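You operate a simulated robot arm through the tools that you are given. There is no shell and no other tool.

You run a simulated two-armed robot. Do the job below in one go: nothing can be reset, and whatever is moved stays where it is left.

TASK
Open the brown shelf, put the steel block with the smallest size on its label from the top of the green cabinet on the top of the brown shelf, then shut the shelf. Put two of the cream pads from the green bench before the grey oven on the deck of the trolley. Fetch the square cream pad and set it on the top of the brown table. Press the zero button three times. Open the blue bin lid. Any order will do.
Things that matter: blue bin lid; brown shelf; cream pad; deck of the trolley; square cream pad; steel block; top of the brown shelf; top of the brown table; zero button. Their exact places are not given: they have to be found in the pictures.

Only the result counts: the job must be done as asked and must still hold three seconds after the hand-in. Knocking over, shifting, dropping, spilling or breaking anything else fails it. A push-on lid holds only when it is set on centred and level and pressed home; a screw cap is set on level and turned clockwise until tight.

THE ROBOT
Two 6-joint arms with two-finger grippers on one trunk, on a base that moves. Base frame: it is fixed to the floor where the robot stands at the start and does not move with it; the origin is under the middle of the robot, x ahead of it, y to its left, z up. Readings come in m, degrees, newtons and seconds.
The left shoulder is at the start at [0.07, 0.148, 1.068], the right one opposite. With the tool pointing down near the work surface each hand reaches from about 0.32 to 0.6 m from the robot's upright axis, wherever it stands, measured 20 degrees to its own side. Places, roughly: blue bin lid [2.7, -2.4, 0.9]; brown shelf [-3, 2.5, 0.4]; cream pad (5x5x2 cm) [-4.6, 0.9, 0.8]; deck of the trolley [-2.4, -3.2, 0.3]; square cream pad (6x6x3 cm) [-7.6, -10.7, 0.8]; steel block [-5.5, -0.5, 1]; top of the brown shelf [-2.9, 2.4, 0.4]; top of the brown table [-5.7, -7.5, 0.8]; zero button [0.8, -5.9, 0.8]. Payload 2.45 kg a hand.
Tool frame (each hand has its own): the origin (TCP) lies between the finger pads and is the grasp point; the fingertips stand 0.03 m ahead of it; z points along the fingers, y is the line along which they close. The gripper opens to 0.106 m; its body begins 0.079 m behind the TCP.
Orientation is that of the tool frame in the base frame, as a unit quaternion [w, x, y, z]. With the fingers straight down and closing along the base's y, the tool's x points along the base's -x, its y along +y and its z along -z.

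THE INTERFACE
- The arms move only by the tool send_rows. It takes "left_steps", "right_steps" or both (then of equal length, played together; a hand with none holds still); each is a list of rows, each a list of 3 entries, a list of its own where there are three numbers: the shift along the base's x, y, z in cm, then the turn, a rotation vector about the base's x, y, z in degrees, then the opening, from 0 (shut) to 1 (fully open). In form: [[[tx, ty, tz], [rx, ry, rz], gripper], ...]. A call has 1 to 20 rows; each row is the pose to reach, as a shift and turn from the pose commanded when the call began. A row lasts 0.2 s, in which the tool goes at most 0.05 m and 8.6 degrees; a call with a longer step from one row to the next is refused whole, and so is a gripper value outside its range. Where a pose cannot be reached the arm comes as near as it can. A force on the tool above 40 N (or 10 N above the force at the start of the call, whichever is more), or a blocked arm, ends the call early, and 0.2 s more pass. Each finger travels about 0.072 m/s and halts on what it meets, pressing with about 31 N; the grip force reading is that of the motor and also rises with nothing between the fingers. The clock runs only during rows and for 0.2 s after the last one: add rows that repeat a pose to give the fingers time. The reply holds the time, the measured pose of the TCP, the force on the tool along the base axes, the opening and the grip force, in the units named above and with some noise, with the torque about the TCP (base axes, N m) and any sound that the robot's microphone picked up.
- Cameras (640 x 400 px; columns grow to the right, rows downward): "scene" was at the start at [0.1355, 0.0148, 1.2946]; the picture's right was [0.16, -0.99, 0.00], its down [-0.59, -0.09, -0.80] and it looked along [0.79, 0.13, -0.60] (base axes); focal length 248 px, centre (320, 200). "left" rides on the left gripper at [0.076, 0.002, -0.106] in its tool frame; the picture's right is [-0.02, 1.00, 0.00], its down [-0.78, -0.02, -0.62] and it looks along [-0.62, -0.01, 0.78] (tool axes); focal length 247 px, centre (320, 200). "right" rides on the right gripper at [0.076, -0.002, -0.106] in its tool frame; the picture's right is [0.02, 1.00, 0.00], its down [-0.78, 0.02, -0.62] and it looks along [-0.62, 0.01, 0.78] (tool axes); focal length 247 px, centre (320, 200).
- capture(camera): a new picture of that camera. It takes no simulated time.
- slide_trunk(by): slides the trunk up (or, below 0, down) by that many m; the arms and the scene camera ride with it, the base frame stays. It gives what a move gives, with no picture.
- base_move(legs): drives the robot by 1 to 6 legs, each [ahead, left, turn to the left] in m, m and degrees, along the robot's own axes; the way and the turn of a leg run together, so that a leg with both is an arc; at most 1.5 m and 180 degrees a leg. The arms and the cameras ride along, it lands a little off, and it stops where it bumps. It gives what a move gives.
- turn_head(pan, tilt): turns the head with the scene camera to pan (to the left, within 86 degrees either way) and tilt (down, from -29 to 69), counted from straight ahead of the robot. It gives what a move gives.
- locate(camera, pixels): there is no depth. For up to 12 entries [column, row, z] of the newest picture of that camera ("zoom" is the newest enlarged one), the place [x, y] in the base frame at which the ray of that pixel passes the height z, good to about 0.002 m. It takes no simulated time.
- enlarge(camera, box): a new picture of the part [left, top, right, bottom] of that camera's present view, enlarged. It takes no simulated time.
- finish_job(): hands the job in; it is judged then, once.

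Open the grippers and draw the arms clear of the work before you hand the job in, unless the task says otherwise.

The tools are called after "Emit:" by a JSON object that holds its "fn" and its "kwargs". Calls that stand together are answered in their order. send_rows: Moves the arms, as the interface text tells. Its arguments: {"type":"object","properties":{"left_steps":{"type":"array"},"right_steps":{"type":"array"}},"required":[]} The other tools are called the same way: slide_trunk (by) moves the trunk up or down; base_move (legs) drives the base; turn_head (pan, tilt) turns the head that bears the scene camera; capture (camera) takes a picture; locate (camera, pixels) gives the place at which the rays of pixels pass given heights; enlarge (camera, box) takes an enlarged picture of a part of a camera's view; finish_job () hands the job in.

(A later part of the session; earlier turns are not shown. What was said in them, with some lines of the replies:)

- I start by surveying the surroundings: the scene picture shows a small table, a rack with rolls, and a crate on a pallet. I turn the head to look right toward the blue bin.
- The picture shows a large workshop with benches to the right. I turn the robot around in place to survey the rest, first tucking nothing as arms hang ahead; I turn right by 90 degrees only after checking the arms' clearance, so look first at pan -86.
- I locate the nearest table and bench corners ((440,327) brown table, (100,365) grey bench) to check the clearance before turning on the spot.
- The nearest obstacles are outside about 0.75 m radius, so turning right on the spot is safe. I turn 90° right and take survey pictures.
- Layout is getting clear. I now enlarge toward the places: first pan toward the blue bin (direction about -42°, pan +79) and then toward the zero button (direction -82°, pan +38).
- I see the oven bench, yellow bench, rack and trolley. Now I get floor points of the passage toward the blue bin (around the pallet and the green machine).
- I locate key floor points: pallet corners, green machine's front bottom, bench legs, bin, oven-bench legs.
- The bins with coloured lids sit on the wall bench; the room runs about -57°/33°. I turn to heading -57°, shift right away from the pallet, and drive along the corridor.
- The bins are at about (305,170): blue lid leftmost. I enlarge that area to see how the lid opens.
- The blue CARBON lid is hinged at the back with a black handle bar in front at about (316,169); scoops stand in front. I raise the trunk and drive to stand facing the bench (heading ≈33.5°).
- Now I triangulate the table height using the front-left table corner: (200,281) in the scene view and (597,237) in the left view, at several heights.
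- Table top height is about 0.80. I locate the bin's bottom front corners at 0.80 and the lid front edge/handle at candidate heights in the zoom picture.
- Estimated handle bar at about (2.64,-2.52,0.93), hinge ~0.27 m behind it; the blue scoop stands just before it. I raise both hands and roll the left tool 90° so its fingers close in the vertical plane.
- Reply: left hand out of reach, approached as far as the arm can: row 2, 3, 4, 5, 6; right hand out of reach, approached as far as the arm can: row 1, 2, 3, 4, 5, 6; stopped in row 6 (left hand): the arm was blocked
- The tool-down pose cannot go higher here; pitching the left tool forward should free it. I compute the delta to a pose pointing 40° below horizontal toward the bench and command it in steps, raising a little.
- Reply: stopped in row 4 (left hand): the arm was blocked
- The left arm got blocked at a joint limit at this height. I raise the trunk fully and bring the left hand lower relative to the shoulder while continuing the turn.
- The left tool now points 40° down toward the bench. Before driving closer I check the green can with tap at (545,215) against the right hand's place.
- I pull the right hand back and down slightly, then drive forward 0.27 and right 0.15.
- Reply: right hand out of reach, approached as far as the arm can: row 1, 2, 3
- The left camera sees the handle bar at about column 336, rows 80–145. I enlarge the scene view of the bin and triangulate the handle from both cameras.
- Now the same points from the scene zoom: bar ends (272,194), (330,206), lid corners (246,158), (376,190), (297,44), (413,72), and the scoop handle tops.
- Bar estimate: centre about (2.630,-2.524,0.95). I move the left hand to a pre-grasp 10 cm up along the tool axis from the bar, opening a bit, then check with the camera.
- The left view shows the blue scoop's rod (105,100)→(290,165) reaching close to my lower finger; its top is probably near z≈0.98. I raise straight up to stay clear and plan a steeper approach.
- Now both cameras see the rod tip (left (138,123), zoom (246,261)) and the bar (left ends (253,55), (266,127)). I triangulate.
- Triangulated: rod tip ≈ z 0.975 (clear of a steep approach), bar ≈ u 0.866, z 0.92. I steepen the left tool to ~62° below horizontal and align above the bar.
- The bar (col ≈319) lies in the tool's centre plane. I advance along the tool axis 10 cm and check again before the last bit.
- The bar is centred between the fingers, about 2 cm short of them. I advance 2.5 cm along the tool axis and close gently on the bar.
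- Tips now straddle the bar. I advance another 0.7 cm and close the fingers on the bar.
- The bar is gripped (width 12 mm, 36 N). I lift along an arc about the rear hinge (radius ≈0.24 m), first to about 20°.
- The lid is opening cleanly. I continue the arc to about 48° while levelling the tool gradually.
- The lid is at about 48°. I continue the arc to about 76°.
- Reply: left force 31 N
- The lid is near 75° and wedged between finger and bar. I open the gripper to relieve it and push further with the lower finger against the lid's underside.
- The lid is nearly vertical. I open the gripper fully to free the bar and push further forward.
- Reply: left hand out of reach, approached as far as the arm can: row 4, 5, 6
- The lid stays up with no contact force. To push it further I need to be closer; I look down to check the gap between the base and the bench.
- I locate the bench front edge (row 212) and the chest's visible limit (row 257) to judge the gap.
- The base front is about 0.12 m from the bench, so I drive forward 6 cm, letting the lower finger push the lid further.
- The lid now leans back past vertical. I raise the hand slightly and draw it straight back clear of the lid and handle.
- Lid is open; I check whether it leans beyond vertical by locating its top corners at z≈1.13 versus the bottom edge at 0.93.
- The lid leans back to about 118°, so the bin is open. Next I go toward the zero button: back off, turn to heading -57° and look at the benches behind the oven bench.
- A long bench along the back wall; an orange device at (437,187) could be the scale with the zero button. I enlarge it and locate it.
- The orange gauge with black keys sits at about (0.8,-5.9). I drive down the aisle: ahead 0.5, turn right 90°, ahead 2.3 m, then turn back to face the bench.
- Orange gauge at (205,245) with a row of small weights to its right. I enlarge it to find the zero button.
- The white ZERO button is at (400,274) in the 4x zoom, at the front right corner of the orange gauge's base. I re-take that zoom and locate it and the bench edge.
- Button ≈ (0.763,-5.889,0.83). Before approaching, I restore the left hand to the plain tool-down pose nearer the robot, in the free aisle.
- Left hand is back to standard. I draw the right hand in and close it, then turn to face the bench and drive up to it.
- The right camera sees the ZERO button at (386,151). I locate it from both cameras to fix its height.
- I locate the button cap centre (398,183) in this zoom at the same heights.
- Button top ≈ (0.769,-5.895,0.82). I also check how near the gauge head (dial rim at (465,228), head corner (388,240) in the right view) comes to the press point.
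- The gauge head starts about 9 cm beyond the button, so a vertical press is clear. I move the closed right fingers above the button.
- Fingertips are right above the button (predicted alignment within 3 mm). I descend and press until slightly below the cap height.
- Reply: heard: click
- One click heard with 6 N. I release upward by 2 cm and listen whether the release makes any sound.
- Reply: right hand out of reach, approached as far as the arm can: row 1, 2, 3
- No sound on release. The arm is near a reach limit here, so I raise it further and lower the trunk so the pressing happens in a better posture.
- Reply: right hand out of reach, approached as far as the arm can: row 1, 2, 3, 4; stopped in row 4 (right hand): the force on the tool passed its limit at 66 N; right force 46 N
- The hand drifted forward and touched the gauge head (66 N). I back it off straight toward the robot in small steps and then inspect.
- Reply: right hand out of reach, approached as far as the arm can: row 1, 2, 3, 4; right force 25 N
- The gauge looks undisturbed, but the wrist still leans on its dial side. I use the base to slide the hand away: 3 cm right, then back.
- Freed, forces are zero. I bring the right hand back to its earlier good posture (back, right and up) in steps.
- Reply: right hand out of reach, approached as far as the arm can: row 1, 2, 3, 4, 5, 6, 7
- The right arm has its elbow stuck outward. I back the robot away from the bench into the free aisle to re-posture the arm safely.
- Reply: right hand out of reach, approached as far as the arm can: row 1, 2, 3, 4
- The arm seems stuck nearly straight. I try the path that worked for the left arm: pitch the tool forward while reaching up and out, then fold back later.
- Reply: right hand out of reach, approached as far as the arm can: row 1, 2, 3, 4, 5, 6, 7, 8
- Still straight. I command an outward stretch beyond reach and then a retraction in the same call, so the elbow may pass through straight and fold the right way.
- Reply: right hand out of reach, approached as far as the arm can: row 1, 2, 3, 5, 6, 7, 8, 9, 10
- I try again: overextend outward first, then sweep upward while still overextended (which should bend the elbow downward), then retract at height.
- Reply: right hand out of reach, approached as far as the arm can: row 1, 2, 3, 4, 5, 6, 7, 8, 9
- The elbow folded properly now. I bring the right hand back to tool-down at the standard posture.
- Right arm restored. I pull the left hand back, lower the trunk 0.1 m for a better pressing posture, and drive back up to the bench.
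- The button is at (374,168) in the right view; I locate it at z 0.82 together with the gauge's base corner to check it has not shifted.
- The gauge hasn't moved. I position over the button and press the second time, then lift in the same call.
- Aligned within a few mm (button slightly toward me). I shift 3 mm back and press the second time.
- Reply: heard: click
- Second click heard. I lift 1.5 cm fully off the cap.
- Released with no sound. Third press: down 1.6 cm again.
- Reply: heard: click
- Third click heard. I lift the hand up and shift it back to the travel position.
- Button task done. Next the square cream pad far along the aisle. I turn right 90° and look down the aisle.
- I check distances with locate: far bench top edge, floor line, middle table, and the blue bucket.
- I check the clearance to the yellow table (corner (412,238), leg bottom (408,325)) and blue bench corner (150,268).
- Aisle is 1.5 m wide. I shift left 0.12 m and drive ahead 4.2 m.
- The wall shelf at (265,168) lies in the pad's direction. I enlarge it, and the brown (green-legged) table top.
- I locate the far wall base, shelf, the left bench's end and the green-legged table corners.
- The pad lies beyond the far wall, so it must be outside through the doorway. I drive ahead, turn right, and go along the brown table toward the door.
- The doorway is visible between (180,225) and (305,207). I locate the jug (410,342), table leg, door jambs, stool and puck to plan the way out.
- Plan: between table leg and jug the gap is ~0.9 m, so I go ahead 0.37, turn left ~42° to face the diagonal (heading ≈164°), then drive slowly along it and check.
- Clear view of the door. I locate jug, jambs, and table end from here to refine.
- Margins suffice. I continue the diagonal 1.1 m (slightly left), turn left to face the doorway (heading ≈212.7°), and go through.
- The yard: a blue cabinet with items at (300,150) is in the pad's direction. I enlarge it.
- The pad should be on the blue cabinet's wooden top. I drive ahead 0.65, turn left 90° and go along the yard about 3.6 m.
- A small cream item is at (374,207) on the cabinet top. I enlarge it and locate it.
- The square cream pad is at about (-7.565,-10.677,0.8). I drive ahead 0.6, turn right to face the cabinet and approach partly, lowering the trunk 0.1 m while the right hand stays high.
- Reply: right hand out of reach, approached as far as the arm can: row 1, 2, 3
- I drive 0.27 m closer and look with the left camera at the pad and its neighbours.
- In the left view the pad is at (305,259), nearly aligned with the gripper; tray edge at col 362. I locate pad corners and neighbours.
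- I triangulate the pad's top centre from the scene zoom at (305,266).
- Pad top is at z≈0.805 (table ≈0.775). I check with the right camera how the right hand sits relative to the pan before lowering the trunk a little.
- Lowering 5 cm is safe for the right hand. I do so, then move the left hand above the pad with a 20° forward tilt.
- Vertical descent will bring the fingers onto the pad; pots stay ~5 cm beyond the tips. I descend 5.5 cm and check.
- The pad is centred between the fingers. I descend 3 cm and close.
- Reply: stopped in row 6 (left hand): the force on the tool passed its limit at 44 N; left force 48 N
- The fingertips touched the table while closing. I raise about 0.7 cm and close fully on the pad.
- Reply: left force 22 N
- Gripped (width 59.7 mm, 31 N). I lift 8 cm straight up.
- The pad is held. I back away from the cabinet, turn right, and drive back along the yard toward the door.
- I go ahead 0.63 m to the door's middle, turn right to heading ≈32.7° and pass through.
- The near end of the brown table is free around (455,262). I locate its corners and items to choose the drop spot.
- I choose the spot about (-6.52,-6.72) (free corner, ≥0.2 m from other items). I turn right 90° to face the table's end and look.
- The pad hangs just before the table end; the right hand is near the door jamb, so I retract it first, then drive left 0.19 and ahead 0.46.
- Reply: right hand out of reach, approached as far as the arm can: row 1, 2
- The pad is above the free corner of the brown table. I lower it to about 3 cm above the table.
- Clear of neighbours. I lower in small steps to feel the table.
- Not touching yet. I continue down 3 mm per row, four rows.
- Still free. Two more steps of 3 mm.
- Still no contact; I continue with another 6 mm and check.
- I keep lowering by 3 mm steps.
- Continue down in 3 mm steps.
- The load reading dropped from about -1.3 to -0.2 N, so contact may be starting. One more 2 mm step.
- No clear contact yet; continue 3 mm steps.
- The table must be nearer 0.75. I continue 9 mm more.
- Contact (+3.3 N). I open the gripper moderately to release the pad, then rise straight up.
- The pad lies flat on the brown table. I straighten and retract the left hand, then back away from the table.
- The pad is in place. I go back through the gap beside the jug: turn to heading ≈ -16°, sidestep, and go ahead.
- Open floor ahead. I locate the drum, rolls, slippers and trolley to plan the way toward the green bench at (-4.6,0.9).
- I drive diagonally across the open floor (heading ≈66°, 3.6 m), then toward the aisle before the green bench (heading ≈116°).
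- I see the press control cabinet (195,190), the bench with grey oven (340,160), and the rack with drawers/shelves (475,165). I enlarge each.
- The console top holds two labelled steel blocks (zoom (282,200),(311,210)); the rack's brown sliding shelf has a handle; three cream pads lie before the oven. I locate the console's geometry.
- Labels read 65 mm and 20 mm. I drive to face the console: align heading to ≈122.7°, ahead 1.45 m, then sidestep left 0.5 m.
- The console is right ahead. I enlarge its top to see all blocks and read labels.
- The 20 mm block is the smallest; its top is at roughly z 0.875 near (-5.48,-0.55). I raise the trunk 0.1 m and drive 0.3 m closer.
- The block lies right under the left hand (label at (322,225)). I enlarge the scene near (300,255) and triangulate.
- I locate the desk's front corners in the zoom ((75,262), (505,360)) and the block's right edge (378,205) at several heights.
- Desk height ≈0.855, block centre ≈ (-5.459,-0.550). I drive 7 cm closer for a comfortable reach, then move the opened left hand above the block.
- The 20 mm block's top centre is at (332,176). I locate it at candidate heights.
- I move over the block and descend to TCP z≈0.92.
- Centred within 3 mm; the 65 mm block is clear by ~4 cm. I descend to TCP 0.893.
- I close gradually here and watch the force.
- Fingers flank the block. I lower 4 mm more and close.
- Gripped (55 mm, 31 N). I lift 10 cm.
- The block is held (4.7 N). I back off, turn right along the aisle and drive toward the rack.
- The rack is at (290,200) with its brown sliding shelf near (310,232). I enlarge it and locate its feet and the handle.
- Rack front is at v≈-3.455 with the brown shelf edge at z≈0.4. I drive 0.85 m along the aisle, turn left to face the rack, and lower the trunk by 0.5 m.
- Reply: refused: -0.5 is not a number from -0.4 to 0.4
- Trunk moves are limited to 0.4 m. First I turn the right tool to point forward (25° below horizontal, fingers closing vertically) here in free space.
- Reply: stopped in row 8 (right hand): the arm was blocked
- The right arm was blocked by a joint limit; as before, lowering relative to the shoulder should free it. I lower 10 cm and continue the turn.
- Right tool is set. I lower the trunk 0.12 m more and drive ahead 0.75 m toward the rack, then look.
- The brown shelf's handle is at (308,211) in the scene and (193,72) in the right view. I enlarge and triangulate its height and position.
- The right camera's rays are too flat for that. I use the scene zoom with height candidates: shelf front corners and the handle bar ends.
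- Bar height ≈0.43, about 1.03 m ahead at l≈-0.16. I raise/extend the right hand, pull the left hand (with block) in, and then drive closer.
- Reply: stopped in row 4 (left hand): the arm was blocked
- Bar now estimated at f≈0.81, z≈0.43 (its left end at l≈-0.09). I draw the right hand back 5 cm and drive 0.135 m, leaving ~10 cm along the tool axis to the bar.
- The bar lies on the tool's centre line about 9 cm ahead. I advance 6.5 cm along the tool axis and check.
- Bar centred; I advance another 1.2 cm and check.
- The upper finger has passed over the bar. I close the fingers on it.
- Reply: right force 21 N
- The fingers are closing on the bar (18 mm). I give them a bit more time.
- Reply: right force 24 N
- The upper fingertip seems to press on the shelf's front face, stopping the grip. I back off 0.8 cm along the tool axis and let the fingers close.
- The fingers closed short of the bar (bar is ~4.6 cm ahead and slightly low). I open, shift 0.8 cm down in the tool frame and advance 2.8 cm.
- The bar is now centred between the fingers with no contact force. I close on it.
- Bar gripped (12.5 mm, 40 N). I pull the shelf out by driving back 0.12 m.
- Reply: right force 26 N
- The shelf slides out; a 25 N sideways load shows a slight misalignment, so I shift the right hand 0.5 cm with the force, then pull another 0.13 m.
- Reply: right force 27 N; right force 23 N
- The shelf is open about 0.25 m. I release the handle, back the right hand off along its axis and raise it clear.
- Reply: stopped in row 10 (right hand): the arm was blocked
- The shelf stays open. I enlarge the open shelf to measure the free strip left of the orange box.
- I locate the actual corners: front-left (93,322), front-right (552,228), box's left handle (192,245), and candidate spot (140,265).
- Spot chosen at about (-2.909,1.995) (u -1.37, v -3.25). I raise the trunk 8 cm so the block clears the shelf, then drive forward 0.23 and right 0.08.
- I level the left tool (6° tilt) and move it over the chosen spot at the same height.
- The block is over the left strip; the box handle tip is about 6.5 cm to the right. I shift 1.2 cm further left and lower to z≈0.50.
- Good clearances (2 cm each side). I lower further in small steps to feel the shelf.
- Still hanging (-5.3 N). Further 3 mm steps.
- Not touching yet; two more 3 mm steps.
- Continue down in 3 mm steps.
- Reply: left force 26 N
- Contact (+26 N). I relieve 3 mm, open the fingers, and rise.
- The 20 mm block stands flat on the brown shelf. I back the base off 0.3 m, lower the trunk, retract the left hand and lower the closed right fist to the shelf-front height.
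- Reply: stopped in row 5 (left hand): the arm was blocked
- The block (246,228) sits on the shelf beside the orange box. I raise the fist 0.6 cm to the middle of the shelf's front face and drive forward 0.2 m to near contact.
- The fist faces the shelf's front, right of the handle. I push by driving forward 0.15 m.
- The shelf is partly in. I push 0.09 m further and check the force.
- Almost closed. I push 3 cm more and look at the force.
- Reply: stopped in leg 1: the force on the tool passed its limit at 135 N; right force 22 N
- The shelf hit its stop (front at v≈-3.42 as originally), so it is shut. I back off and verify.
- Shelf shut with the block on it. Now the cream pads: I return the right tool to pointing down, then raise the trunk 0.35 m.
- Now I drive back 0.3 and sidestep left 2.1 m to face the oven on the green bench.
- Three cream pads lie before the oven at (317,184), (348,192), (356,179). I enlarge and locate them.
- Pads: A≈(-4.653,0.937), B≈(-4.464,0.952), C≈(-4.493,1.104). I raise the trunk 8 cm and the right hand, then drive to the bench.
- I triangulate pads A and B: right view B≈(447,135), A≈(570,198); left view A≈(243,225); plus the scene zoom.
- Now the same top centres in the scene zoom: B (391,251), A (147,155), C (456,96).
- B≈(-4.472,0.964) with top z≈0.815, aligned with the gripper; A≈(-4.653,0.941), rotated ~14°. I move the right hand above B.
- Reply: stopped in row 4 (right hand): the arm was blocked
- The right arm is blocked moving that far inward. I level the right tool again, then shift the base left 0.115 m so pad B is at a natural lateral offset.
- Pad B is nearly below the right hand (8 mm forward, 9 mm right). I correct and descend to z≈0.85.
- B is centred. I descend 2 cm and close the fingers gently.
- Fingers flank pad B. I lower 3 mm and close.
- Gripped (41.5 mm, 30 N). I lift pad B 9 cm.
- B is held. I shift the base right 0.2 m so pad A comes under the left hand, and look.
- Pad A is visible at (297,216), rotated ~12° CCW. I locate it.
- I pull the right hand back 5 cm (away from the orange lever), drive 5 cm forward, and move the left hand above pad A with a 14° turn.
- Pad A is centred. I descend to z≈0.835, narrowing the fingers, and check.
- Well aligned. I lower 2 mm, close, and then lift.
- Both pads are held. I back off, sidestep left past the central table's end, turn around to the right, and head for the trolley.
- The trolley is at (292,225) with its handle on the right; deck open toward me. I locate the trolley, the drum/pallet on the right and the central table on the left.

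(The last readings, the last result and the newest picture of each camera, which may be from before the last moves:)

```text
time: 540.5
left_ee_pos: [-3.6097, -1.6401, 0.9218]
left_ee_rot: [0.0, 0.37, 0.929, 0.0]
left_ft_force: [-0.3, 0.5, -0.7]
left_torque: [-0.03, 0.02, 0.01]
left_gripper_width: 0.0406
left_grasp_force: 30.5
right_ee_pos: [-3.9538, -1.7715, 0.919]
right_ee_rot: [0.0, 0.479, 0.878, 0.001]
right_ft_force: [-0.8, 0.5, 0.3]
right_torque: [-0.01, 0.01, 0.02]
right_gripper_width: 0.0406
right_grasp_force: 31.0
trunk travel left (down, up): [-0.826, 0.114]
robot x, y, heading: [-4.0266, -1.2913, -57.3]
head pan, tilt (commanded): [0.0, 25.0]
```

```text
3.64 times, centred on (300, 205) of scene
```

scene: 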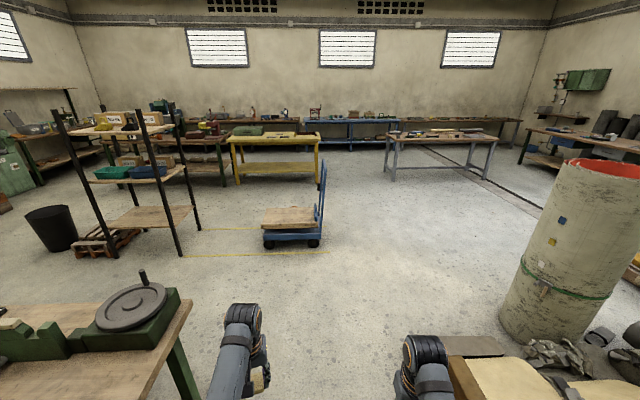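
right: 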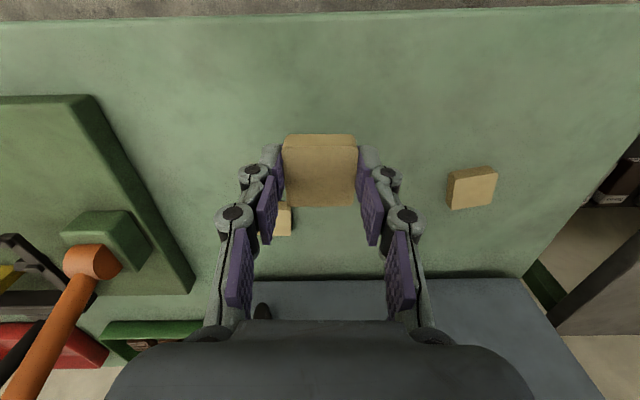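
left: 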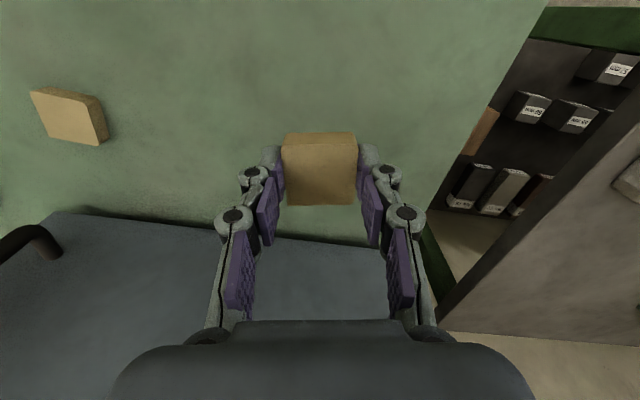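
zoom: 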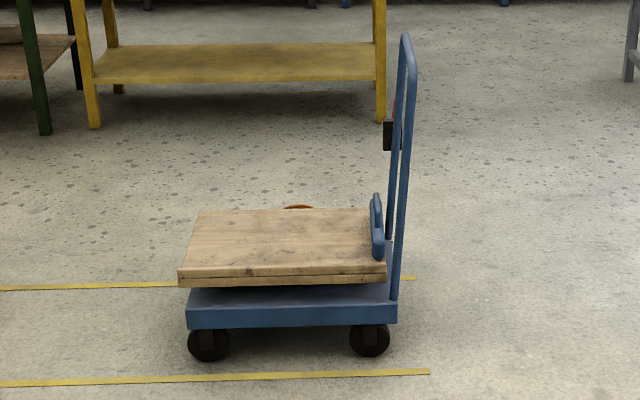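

The trolley deck spans about u -4.05…-3.47, v≥1.28. I drive ahead 1.25 m past the table's end, sidestep left 0.35 m, lower the trunk and look at the deck.

Emit:
{"fn": "base_move", "kwargs": {"legs": [[1.25, 0, 0], [0, 0.34, 0], [0.2, 0, 0]]}}

Emit:
{"fn": "slide_trunk", "kwargs": {"by": -0.4}}

Emit:
{"fn": "turn_head", "kwargs": {"pan": 0, "tilt": 40}}

Emit:
{"fn": "capture", "kwargs": {"camera": "scene"}}

```text
time: 549.8
left_ee_pos: [-2.5412, -2.666, 0.9238]
left_ee_rot: [0.001, 0.366, 0.93, 0.0]
left_ft_force: [-0.1, -0.3, -0.6]
left_torque: [-0.02, 0.02, 0.04]
left_gripper_width: 0.0406
left_grasp_force: 30.9
right_ee_pos: [-2.8862, -2.7979, 0.9193]
right_ee_rot: [0.001, 0.475, 0.88, 0.001]
right_ft_force: [-1.0, -0.4, -0.6]
right_torque: [0.01, -0.02, -0.01]
right_gripper_width: 0.0409
right_grasp_force: 30.9
trunk travel left (down, up): [-0.826, 0.114]
robot x, y, heading: [-2.9605, -2.3229, -57.1]
head pan, tilt (commanded): [0.0, 25.0]
```

```text
time: 553.7
left_ee_pos: [-2.5415, -2.665, 0.5218]
left_ee_rot: [0.0, 0.366, 0.931, 0.0]
left_ft_force: [-0.2, 0.2, 0.0]
left_torque: [0.0, -0.04, 0.02]
left_gripper_width: 0.0409
left_grasp_force: 30.7
right_ee_pos: [-2.8858, -2.7998, 0.5193]
right_ee_rot: [0.0, 0.474, 0.88, 0.0]
right_ft_force: [0.7, 0.3, 0.1]
right_torque: [0.0, 0.0, -0.01]
right_gripper_width: 0.0405
right_grasp_force: 31.8
trunk travel left (down, up): [-0.426, 0.514]
robot x, y, heading: [-2.9635, -2.3221, -57.0]
head pan, tilt (commanded): [0.0, 25.0]
```

```text
time: 554.4
left_ee_pos: [-2.5409, -2.665, 0.522]
left_ee_rot: [0.001, 0.366, 0.93, 0.0]
left_ft_force: [0.2, 0.4, -0.8]
left_torque: [-0.04, 0.01, 0.01]
left_gripper_width: 0.0408
left_grasp_force: 31.1
right_ee_pos: [-2.8859, -2.799, 0.5194]
right_ee_rot: [0.0, 0.475, 0.88, 0.001]
right_ft_force: [0.4, -0.4, -0.5]
right_torque: [-0.02, -0.01, -0.01]
right_gripper_width: 0.0408
right_grasp_force: 30.9
trunk travel left (down, up): [-0.426, 0.514]
robot x, y, heading: [-2.9647, -2.3213, -57.1]
head pan, tilt (commanded): [0.0, 40.0]
```

```text
taken
```

scene: 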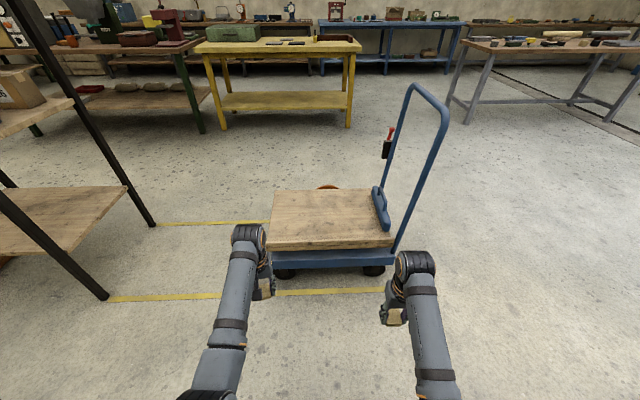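

I locate the deck corners at candidate heights.

Emit:
{"fn": "locate", "kwargs": {"camera": "scene", "pixels": [[267, 243, 0.28], [267, 243, 0.32], [392, 239, 0.28], [392, 239, 0.32], [275, 190, 0.28], [275, 190, 0.32], [373, 189, 0.28], [373, 189, 0.32], [284, 278, 0.0], [374, 275, 0.0], [385, 220, 0.35]]}}

Emit:
{"fn": "enlarge", "kwargs": {"camera": "scene", "box": [240, 160, 440, 300]}}

```text
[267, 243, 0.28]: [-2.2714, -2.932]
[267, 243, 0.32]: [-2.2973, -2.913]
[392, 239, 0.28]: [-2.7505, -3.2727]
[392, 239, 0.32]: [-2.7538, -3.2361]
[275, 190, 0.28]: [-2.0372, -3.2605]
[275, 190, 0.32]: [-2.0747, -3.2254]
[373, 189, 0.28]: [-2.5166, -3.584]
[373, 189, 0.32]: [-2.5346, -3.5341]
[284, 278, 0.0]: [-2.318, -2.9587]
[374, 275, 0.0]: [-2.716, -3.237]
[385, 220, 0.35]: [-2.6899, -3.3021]
```

```text
2.86 times, centred on (340, 230) of scene
```

zoom: 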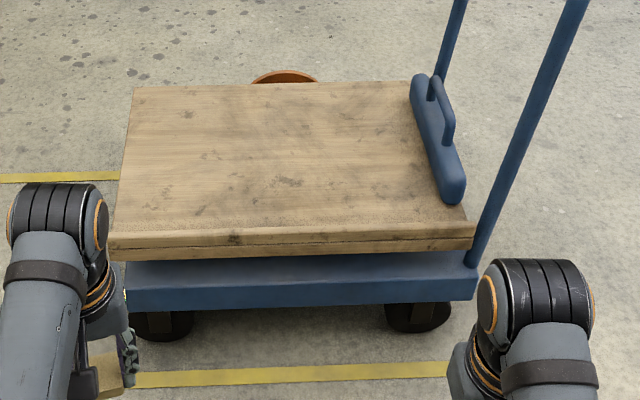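

Deck: u∈[-4.07,-3.49], v∈[1.24,1.62], z≈0.30, with a blue fitting near the handle end. I drive 0.5 m forward (3.5 cm left) so both pads hang over the deck.

Emit:
{"fn": "base_move", "kwargs": {"legs": [[0, 0.035, 0], [0.5, 0, 0]]}}

Emit:
{"fn": "turn_head", "kwargs": {"pan": 0, "tilt": 55}}

Emit:
{"fn": "capture", "kwargs": {"camera": "scene"}}

Emit:
{"fn": "capture", "kwargs": {"camera": "left"}}

Emit:
{"fn": "capture", "kwargs": {"camera": "right"}}

```text
time: 557.8
left_ee_pos: [-2.2441, -3.0668, 0.522]
left_ee_rot: [0.0, 0.369, 0.929, 0.002]
left_ft_force: [-0.1, -0.8, -1.1]
left_torque: [0.02, 0.0, 0.03]
left_gripper_width: 0.0406
left_grasp_force: 30.6
right_ee_pos: [-2.5885, -3.199, 0.5191]
right_ee_rot: [0.0, 0.477, 0.879, -0.001]
right_ft_force: [-0.4, -0.2, -0.2]
right_torque: [0.01, 0.01, 0.0]
right_gripper_width: 0.0406
right_grasp_force: 30.9
trunk travel left (down, up): [-0.426, 0.514]
robot x, y, heading: [-2.6625, -2.717, -57.2]
head pan, tilt (commanded): [0.0, 40.0]
```

```text
time: 558.6
left_ee_pos: [-2.2437, -3.0663, 0.5209]
left_ee_rot: [0.0, 0.368, 0.93, 0.001]
left_ft_force: [0.6, 0.4, 0.0]
left_torque: [0.03, 0.01, 0.0]
left_gripper_width: 0.0407
left_grasp_force: 30.1
right_ee_pos: [-2.5898, -3.1998, 0.5193]
right_ee_rot: [0.0, 0.477, 0.879, 0.001]
right_ft_force: [0.2, -0.3, 0.0]
right_torque: [0.0, -0.02, 0.0]
right_gripper_width: 0.0408
right_grasp_force: 31.1
trunk travel left (down, up): [-0.426, 0.514]
robot x, y, heading: [-2.6657, -2.7222, -57.1]
head pan, tilt (commanded): [0.0, 55.0]
```

```text
taken
```

scene: 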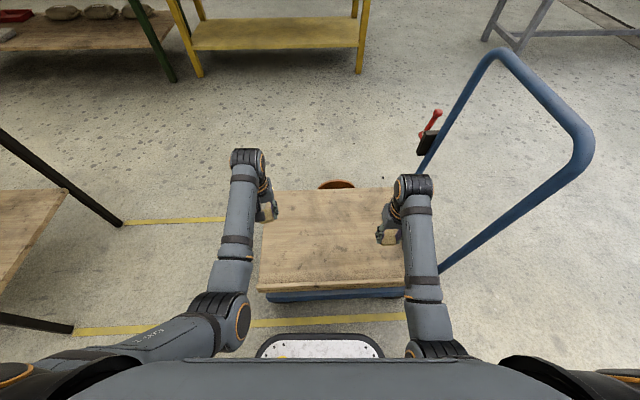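

```text
taken
```

left: 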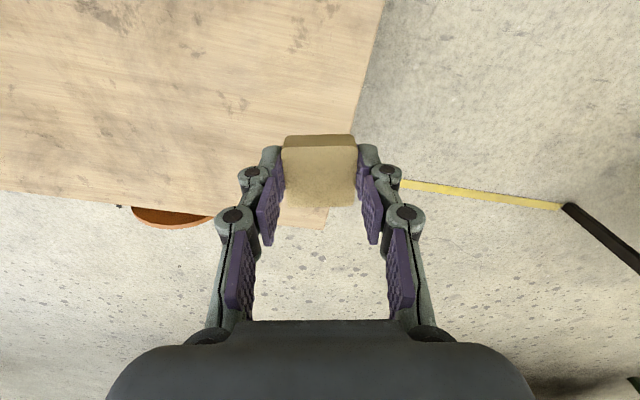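

```text
taken
```

right: 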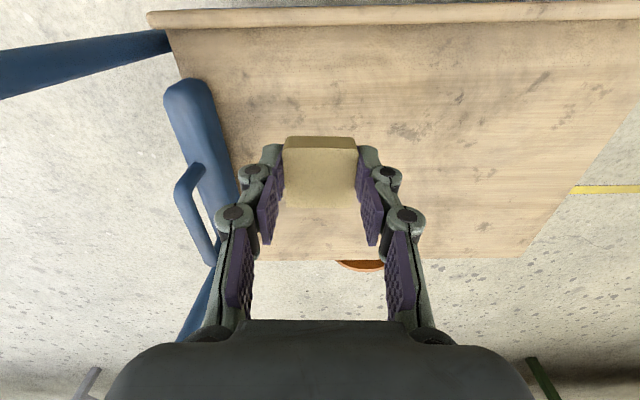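

Both pads hang over the deck; fitting is ~10 cm from the right hand, deck edge ~5 cm from the left pad's centre. I lower the trunk 0.15 m.

Emit:
{"fn": "slide_trunk", "kwargs": {"by": -0.15}}

Emit:
{"fn": "capture", "kwargs": {"camera": "right"}}

Emit:
{"fn": "capture", "kwargs": {"camera": "left"}}

```text
time: 560.3
left_ee_pos: [-2.2434, -3.0659, 0.3721]
left_ee_rot: [0.0, 0.368, 0.93, 0.0]
left_ft_force: [0.7, -1.0, -0.3]
left_torque: [0.02, 0.02, -0.02]
left_gripper_width: 0.0407
left_grasp_force: 30.6
right_ee_pos: [-2.5895, -3.1977, 0.3697]
right_ee_rot: [0.0, 0.477, 0.879, 0.001]
right_ft_force: [-0.5, -0.6, 0.0]
right_torque: [0.02, 0.04, -0.04]
right_gripper_width: 0.0406
right_grasp_force: 30.7
trunk travel left (down, up): [-0.276, 0.664]
robot x, y, heading: [-2.6594, -2.7183, -57.4]
head pan, tilt (commanded): [0.0, 55.0]
```

```text
taken
```

right: 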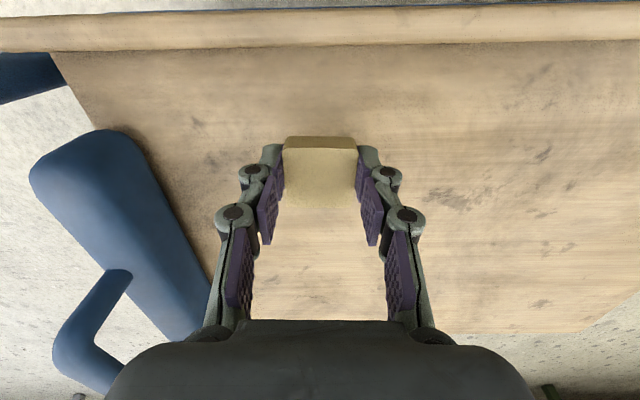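

```text
taken
```

left: 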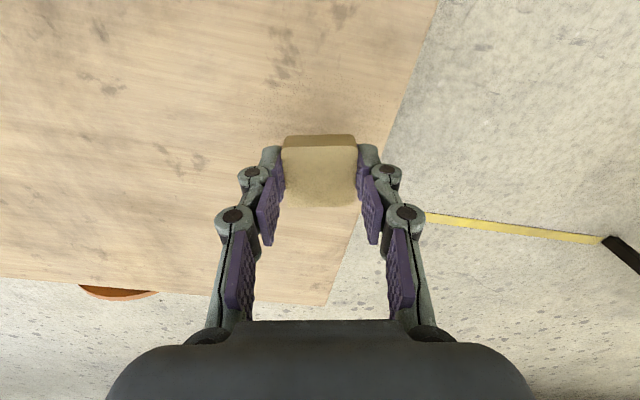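

I lower the right pad: 2 cm, then small steps to feel the deck.

Emit:
{"fn": "send_rows", "kwargs": {"right_steps": [[[0, 0, -1], [0, 0, 0], 0.3], [[0, 0, -2], [0, 0, 0], 0.3], [[0, 0, -2.4], [0, 0, 0], 0.3]]}}

```text
time: 561.1
left_ee_pos: [-2.2439, -3.0658, 0.3729]
left_ee_rot: [0.001, 0.369, 0.929, 0.001]
left_ft_force: [0.0, -0.5, -0.9]
left_torque: [0.01, 0.02, -0.02]
left_gripper_width: 0.0408
left_grasp_force: 31.2
right_ee_pos: [-2.5897, -3.1985, 0.3462]
right_ee_rot: [0.001, 0.477, 0.879, 0.001]
right_ft_force: [-0.1, 0.8, -0.8]
right_torque: [0.01, -0.02, 0.0]
right_gripper_width: 0.0406
right_grasp_force: 31.2
trunk travel left (down, up): [-0.276, 0.664]
robot x, y, heading: [-2.6644, -2.7223, -57.3]
head pan, tilt (commanded): [0.0, 55.0]
```

No contact at 0.346; continue in 3 mm steps.

Emit:
{"fn": "send_rows", "kwargs": {"right_steps": [[[0, 0, -0.3], [0, 0, 0], 0.3], [[0, 0, -0.6], [0, 0, 0], 0.3], [[0, 0, -0.9], [0, 0, 0], 0.3], [[0, 0, -0.9], [0, 0, 0], 0.3]]}}

```text
time: 562.1
left_ee_pos: [-2.2449, -3.0659, 0.371]
left_ee_rot: [0.0, 0.369, 0.93, 0.001]
left_ft_force: [0.7, 0.5, -0.3]
left_torque: [0.04, -0.04, 0.0]
left_gripper_width: 0.0409
left_grasp_force: 30.9
right_ee_pos: [-2.5897, -3.1988, 0.3375]
right_ee_rot: [0.001, 0.478, 0.879, 0.001]
right_ft_force: [-0.4, -0.3, -0.1]
right_torque: [0.0, 0.02, 0.03]
right_gripper_width: 0.0406
right_grasp_force: 30.7
trunk travel left (down, up): [-0.276, 0.664]
robot x, y, heading: [-2.6636, -2.7203, -57.4]
head pan, tilt (commanded): [0.0, 55.0]
```

Still free at 0.3375. Three more 3 mm steps.

Emit:
{"fn": "send_rows", "kwargs": {"right_steps": [[[0, 0, -0.3], [0, 0, 0], 0.3], [[0, 0, -0.6], [0, 0, 0], 0.3], [[0, 0, -0.6], [0, 0, 0], 0.3]]}}

Emit:
{"fn": "capture", "kwargs": {"camera": "right"}}

```text
time: 562.9
left_ee_pos: [-2.2448, -3.0661, 0.3704]
left_ee_rot: [0.0, 0.369, 0.93, 0.001]
left_ft_force: [-0.9, 0.0, 0.4]
left_torque: [0.03, -0.01, 0.03]
left_gripper_width: 0.0405
left_grasp_force: 30.5
right_ee_pos: [-2.589, -3.1979, 0.3313]
right_ee_rot: [0.0, 0.477, 0.879, 0.001]
right_ft_force: [0.2, 0.1, -0.2]
right_torque: [-0.02, 0.02, -0.01]
right_gripper_width: 0.041
right_grasp_force: 30.7
trunk travel left (down, up): [-0.276, 0.664]
robot x, y, heading: [-2.6608, -2.7212, -57.4]
head pan, tilt (commanded): [0.0, 55.0]
```

```text
taken
```

right: 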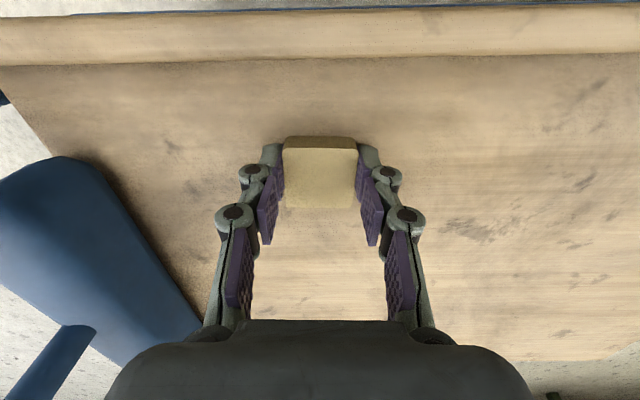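

Pad still slightly above the deck. I continue down in 3 mm steps.

Emit:
{"fn": "send_rows", "kwargs": {"right_steps": [[[0, 0, -0.3], [0, 0, 0], 0.3], [[0, 0, -0.6], [0, 0, 0], 0.3], [[0, 0, -0.9], [0, 0, 0], 0.3], [[0, 0, -0.9], [0, 0, 0], 0.3]]}}

```text
time: 563.7
left_ee_pos: [-2.2453, -3.0641, 0.3731]
left_ee_rot: [0.001, 0.369, 0.93, -0.002]
left_ft_force: [-0.7, 0.1, -0.6]
left_torque: [-0.01, -0.03, 0.0]
left_gripper_width: 0.0405
left_grasp_force: 31.3
right_ee_pos: [-2.5897, -3.1989, 0.3294]
right_ee_rot: [0.003, 0.477, 0.879, -0.001]
right_ft_force: [-5.9, 11.0, 27.5]
right_torque: [0.36, 0.3, -0.03]
right_gripper_width: 0.0406
right_grasp_force: 30.5
trunk travel left (down, up): [-0.276, 0.664]
robot x, y, heading: [-2.663, -2.7185, -57.2]
head pan, tilt (commanded): [0.0, 55.0]
stopped in row 3 (right hand): the force on the tool passed its limit at 47 N (the readings are from after the stop); the commanded pose is now the measured one
```

Contact with the deck. I relieve slightly, open the fingers to release pad B, and rise.

Emit:
{"fn": "send_rows", "kwargs": {"right_steps": [[[0, 0, 0.2], [0, 0, 0], 0.35], [[0, 0, 0.2], [0, 0, 0], 0.5], [[0, 0, 0.2], [0, 0, 0], 0.58], [[0, 0, 0.2], [0, 0, 0], 0.58], [[0, 0, 2], [0, 0, 0], 0.58], [[0, 0, 5], [0, 0, 0], 0.58], [[0, 0, 8], [0, 0, 0], 0.58]]}}

Emit:
{"fn": "capture", "kwargs": {"camera": "right"}}

```text
time: 565.3
left_ee_pos: [-2.2445, -3.0662, 0.3729]
left_ee_rot: [0.0, 0.369, 0.93, 0.0]
left_ft_force: [-0.1, 0.2, -0.2]
left_torque: [-0.04, -0.01, 0.01]
left_gripper_width: 0.0408
left_grasp_force: 31.0
right_ee_pos: [-2.5897, -3.2005, 0.4077]
right_ee_rot: [0.003, 0.477, 0.879, -0.001]
right_ft_force: [-0.3, 0.0, 0.4]
right_torque: [-0.01, -0.03, -0.02]
right_gripper_width: 0.0615
right_grasp_force: 0.0
trunk travel left (down, up): [-0.276, 0.664]
robot x, y, heading: [-2.6617, -2.721, -57.3]
head pan, tilt (commanded): [0.0, 55.0]
```

```text
taken
```

right: 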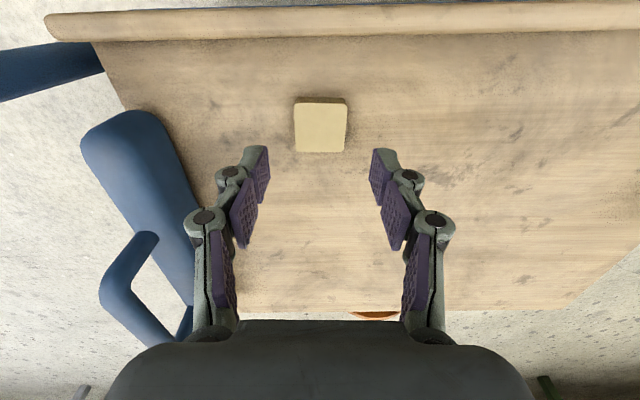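

Pad B lies flat on the deck. Now the left pad: I shift it 2 cm inward and lower 3 cm.

Emit:
{"fn": "send_rows", "kwargs": {"left_steps": [[[-0.8, -0.5, -1], [0, 0, 0], 0.3], [[-1.7, -1.1, -2], [0, 0, 0], 0.3], [[-1.7, -1.1, -3], [0, 0, 0], 0.3], [[-1.7, -1.1, -3.4], [0, 0, 0], 0.3]]}}

Emit:
{"fn": "capture", "kwargs": {"camera": "left"}}

```text
time: 566.3
left_ee_pos: [-2.2614, -3.0788, 0.3377]
left_ee_rot: [0.0, 0.369, 0.929, -0.001]
left_ft_force: [0.0, -0.5, -0.5]
left_torque: [0.0, 0.0, -0.04]
left_gripper_width: 0.0408
left_grasp_force: 30.8
right_ee_pos: [-2.5901, -3.1993, 0.4057]
right_ee_rot: [0.003, 0.477, 0.879, 0.0]
right_ft_force: [0.6, -0.6, -0.5]
right_torque: [-0.03, 0.01, 0.02]
right_gripper_width: 0.0617
right_grasp_force: 0.0
trunk travel left (down, up): [-0.276, 0.664]
robot x, y, heading: [-2.6599, -2.719, -57.4]
head pan, tilt (commanded): [0.0, 55.0]
```

```text
taken
```

left: 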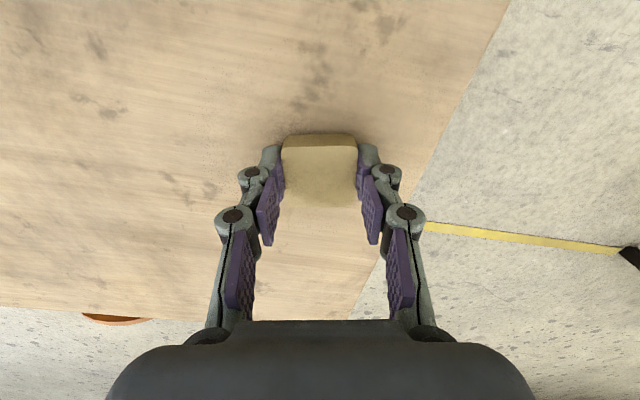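

Good margin to the deck edge. I lower in 2 mm steps.

Emit:
{"fn": "send_rows", "kwargs": {"left_steps": [[[0, 0, -0.2], [0, 0, 0], 0.3], [[0, 0, -0.4], [0, 0, 0], 0.3], [[0, 0, -0.6], [0, 0, 0], 0.3]]}}

```text
time: 567.1
left_ee_pos: [-2.2617, -3.077, 0.3318]
left_ee_rot: [-0.001, 0.369, 0.929, 0.001]
left_ft_force: [0.0, 1.3, 0.0]
left_torque: [0.02, 0.03, -0.02]
left_gripper_width: 0.0408
left_grasp_force: 30.9
right_ee_pos: [-2.5903, -3.1993, 0.406]
right_ee_rot: [0.002, 0.477, 0.879, -0.001]
right_ft_force: [-0.1, -0.5, 0.0]
right_torque: [-0.05, -0.03, 0.0]
right_gripper_width: 0.0615
right_grasp_force: 0.1
trunk travel left (down, up): [-0.276, 0.664]
robot x, y, heading: [-2.6618, -2.7206, -57.3]
head pan, tilt (commanded): [0.0, 55.0]
```

Two more 2 mm steps.

Emit:
{"fn": "send_rows", "kwargs": {"left_steps": [[[0, 0, -0.2], [0, 0, 0], 0.3], [[0, 0, -0.4], [0, 0, 0], 0.3]]}}

```text
time: 567.7
left_ee_pos: [-2.2624, -3.0778, 0.3293]
left_ee_rot: [0.001, 0.369, 0.929, -0.001]
left_ft_force: [-1.6, 3.6, 9.9]
left_torque: [0.14, 0.08, 0.02]
left_gripper_width: 0.0405
left_grasp_force: 30.6
right_ee_pos: [-2.5897, -3.1994, 0.4067]
right_ee_rot: [0.004, 0.477, 0.879, -0.001]
right_ft_force: [0.0, -0.2, -0.2]
right_torque: [0.0, 0.03, 0.02]
right_gripper_width: 0.0614
right_grasp_force: 0.1
trunk travel left (down, up): [-0.276, 0.664]
robot x, y, heading: [-2.6634, -2.721, -57.5]
head pan, tilt (commanded): [0.0, 55.0]
```

Contact (+10 N). I release pad A and rise.

Emit:
{"fn": "send_rows", "kwargs": {"left_steps": [[[0, 0, 0.1], [0, 0, 0], 0.35], [[0, 0, 0.1], [0, 0, 0], 0.5], [[0, 0, 0.1], [0, 0, 0], 0.58], [[0, 0, 0.1], [0, 0, 0], 0.58], [[0, 0, 2], [0, 0, 0], 0.58], [[0, 0, 5], [0, 0, 0], 0.58], [[0, 0, 8], [0, 0, 0], 0.58]]}}

Emit:
{"fn": "capture", "kwargs": {"camera": "left"}}

Emit:
{"fn": "capture", "kwargs": {"camera": "scene"}}

```text
time: 569.3
left_ee_pos: [-2.2612, -3.0766, 0.4081]
left_ee_rot: [0.001, 0.368, 0.93, 0.001]
left_ft_force: [-0.7, 0.0, 0.0]
left_torque: [0.0, 0.0, 0.03]
left_gripper_width: 0.0612
left_grasp_force: 0.1
right_ee_pos: [-2.5888, -3.1995, 0.4051]
right_ee_rot: [0.003, 0.477, 0.879, 0.0]
right_ft_force: [0.2, -0.7, 0.9]
right_torque: [0.01, 0.0, 0.03]
right_gripper_width: 0.0612
right_grasp_force: 0.0
trunk travel left (down, up): [-0.276, 0.664]
robot x, y, heading: [-2.6618, -2.7249, -57.3]
head pan, tilt (commanded): [0.0, 55.0]
```

```text
taken
```

left: 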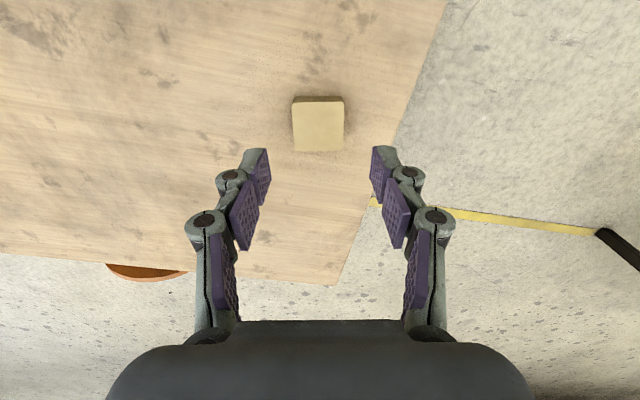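

```text
taken
```

scene: 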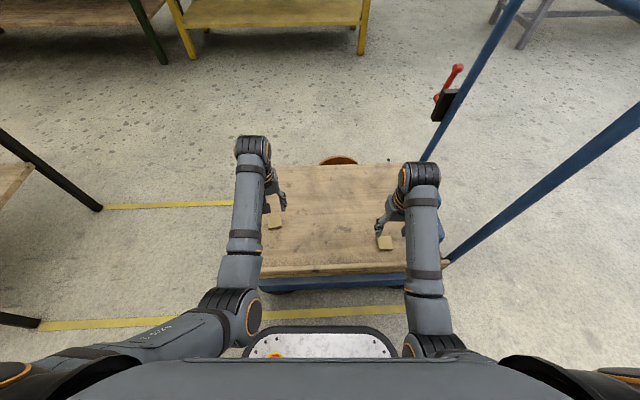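

Both pads lie on the deck. I back the robot away from the trolley, raise the trunk, and verify.

Emit:
{"fn": "base_move", "kwargs": {"legs": [[-0.6, 0, 0]]}}

Emit:
{"fn": "slide_trunk", "kwargs": {"by": 0.3}}

Emit:
{"fn": "turn_head", "kwargs": {"pan": 0, "tilt": 35}}

Emit:
{"fn": "capture", "kwargs": {"camera": "scene"}}

Emit:
{"fn": "enlarge", "kwargs": {"camera": "scene", "box": [240, 120, 440, 270]}}

```text
time: 572.7
left_ee_pos: [-2.5881, -2.5698, 0.4075]
left_ee_rot: [0.0, 0.37, 0.929, 0.001]
left_ft_force: [-0.3, -0.7, 0.1]
left_torque: [0.01, 0.02, 0.0]
left_gripper_width: 0.0613
left_grasp_force: 0.1
right_ee_pos: [-2.9158, -2.6921, 0.4058]
right_ee_rot: [0.003, 0.479, 0.878, -0.001]
right_ft_force: [-0.6, -0.3, 0.5]
right_torque: [-0.03, -0.03, 0.01]
right_gripper_width: 0.0615
right_grasp_force: 0.0
trunk travel left (down, up): [-0.276, 0.664]
robot x, y, heading: [-2.9908, -2.211, -57.4]
head pan, tilt (commanded): [0.0, 55.0]
```

```text
time: 575.7
left_ee_pos: [-2.5855, -2.5702, 0.7082]
left_ee_rot: [0.001, 0.37, 0.929, 0.003]
left_ft_force: [0.8, 0.4, 0.7]
left_torque: [0.0, 0.0, 0.01]
left_gripper_width: 0.0614
left_grasp_force: 0.1
right_ee_pos: [-2.9155, -2.6919, 0.7058]
right_ee_rot: [0.003, 0.478, 0.878, 0.0]
right_ft_force: [-0.9, 0.0, -0.2]
right_torque: [0.0, 0.02, 0.0]
right_gripper_width: 0.0617
right_grasp_force: 0.1
trunk travel left (down, up): [-0.576, 0.364]
robot x, y, heading: [-2.9869, -2.2113, -57.7]
head pan, tilt (commanded): [0.0, 55.0]
```

```text
time: 576.5
left_ee_pos: [-2.5872, -2.5692, 0.707]
left_ee_rot: [0.001, 0.369, 0.929, 0.001]
left_ft_force: [0.0, 0.9, -0.6]
left_torque: [0.0, -0.01, 0.01]
left_gripper_width: 0.0616
left_grasp_force: 0.0
right_ee_pos: [-2.9152, -2.6918, 0.7055]
right_ee_rot: [0.003, 0.478, 0.878, -0.001]
right_ft_force: [0.2, 0.6, -0.8]
right_torque: [-0.02, 0.0, 0.02]
right_gripper_width: 0.0612
right_grasp_force: 0.0
trunk travel left (down, up): [-0.576, 0.364]
robot x, y, heading: [-2.9871, -2.2116, -57.5]
head pan, tilt (commanded): [0.0, 35.0]
```

```text
taken
```

scene: 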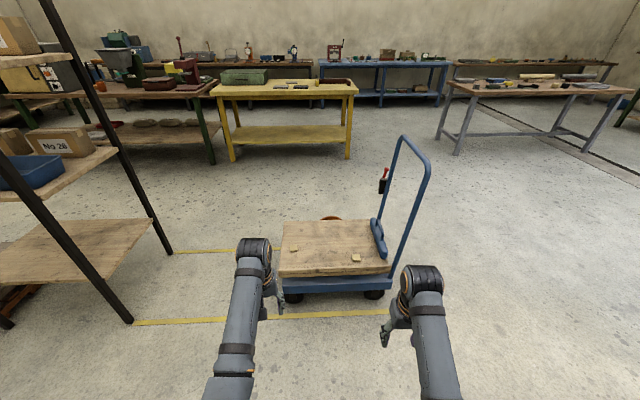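

```text
2.67 times, centred on (340, 195) of scene
```

zoom: 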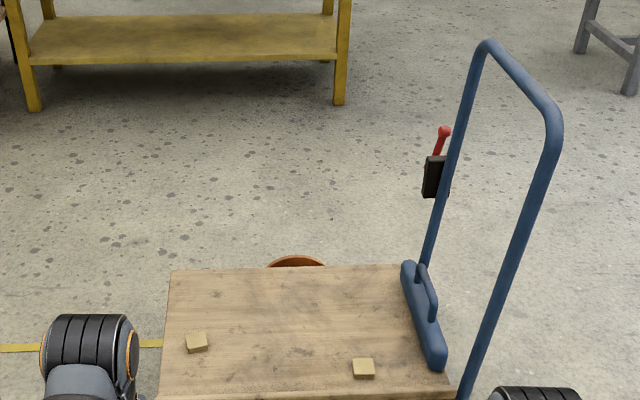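

Pads are on the trolley deck. As a last check I look toward the blue bin (pan +56) in an enlarged view.

Emit:
{"fn": "turn_head", "kwargs": {"pan": 56, "tilt": 5}}

Emit:
{"fn": "enlarge", "kwargs": {"camera": "scene", "box": [260, 150, 380, 230]}}

Emit:
{"fn": "turn_head", "kwargs": {"pan": -75, "tilt": 5}}

Emit:
{"fn": "enlarge", "kwargs": {"camera": "scene", "box": [240, 140, 640, 300]}}

```text
time: 577.8
left_ee_pos: [-2.5873, -2.5708, 0.7083]
left_ee_rot: [0.0, 0.37, 0.929, 0.0]
left_ft_force: [0.4, -0.6, 0.8]
left_torque: [0.0, 0.0, 0.01]
left_gripper_width: 0.0616
left_grasp_force: 0.1
right_ee_pos: [-2.9161, -2.6902, 0.7056]
right_ee_rot: [0.002, 0.479, 0.878, -0.001]
right_ft_force: [0.8, 0.0, 0.4]
right_torque: [0.02, 0.02, -0.01]
right_gripper_width: 0.0614
right_grasp_force: 0.1
trunk travel left (down, up): [-0.576, 0.364]
robot x, y, heading: [-2.9871, -2.2105, -57.5]
head pan, tilt (commanded): [56.0, 5.0]
```

```text
5.00 times, centred on (320, 190) of scene
```

zoom: 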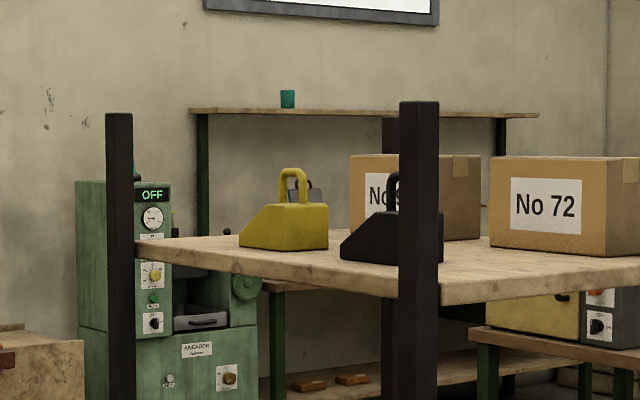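

```text
time: 579.9
left_ee_pos: [-2.588, -2.5703, 0.7076]
left_ee_rot: [0.0, 0.37, 0.929, 0.0]
left_ft_force: [0.5, -0.2, -0.7]
left_torque: [0.0, -0.04, -0.05]
left_gripper_width: 0.0614
left_grasp_force: 0.1
right_ee_pos: [-2.9167, -2.6924, 0.7061]
right_ee_rot: [0.002, 0.48, 0.877, 0.0]
right_ft_force: [-0.8, 0.2, 0.1]
right_torque: [0.01, 0.01, 0.01]
right_gripper_width: 0.0615
right_grasp_force: 0.0
trunk travel left (down, up): [-0.576, 0.364]
robot x, y, heading: [-2.9877, -2.2109, -57.2]
head pan, tilt (commanded): [-75.0, 5.0]
```

```text
1.60 times, centred on (440, 220) of scene
```

zoom: 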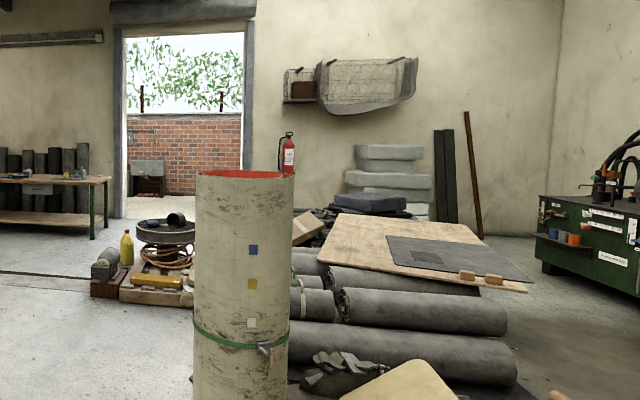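

The bin lid is still standing open (its handle shows above the yellow weight) and the jug stands undisturbed. I open both grippers fully in free space.

Emit:
{"fn": "send_rows", "kwargs": {"left_steps": [[[0, 0, 0], [0, 0, 0], 0.8], [[0, 0, 0], [0, 0, 0], 1.0], [[0, 0, 0], [0, 0, 0], 1.0]], "right_steps": [[[0, 0, 0], [0, 0, 0], 0.8], [[0, 0, 0], [0, 0, 0], 1.0], [[0, 0, 0], [0, 0, 0], 1.0]]}}

```text
time: 580.7
left_ee_pos: [-2.5875, -2.5708, 0.7073]
left_ee_rot: [0.0, 0.369, 0.93, 0.0]
left_ft_force: [-0.4, -0.1, -0.4]
left_torque: [0.0, 0.01, 0.01]
left_gripper_width: 0.1062
left_grasp_force: 0.0
right_ee_pos: [-2.9149, -2.6919, 0.7055]
right_ee_rot: [0.002, 0.479, 0.878, 0.0]
right_ft_force: [-0.3, -0.4, -0.1]
right_torque: [0.03, 0.01, 0.02]
right_gripper_width: 0.106
right_grasp_force: 0.0
trunk travel left (down, up): [-0.576, 0.364]
robot x, y, heading: [-2.9887, -2.2062, -57.7]
head pan, tilt (commanded): [-75.0, 5.0]
```

All parts are done: lid open, three clicks on the zero button, square pad on the brown table, 20 mm block on the shut brown shelf, two pads on the trolley deck. Grippers are open and the arms are clear, so I hand in.

Emit:
{"fn": "finish_job", "kwargs": {}}

```text
The job is handed in.
```

I did all five parts of the job and handed it in. The judging result has not come back.

- **Blue bin lid:** open, leaning back past vertical. A last look from across the room showed what looked like its handle still standing up.
- **Zero button:** pressed three times, with one click heard for each press.
- **Square cream pad:** it was on the blue cabinet in the yard outside. It now lies flat on a free corner of the brown table.
- **Steel block:** the smallest of the two on the green cabinet was labelled 20 mm (the other was 65 mm). It sits on the brown shelf beside the orange box, and the shelf is pushed in to its stop.
- **Cream pads:** two of the three from in front of the oven are on the trolley deck.

**Contacts along the way:** after the first press of the zero button, the right hand drifted forward and hit the orange gauge that carries the button, with about 66 N. I measured its position afterwards and it had not moved. Shutting the shelf also ended with a 135 N push against its stop. The block and orange box stayed in place.

At hand-in both grippers were open and the arms were clear of the work.
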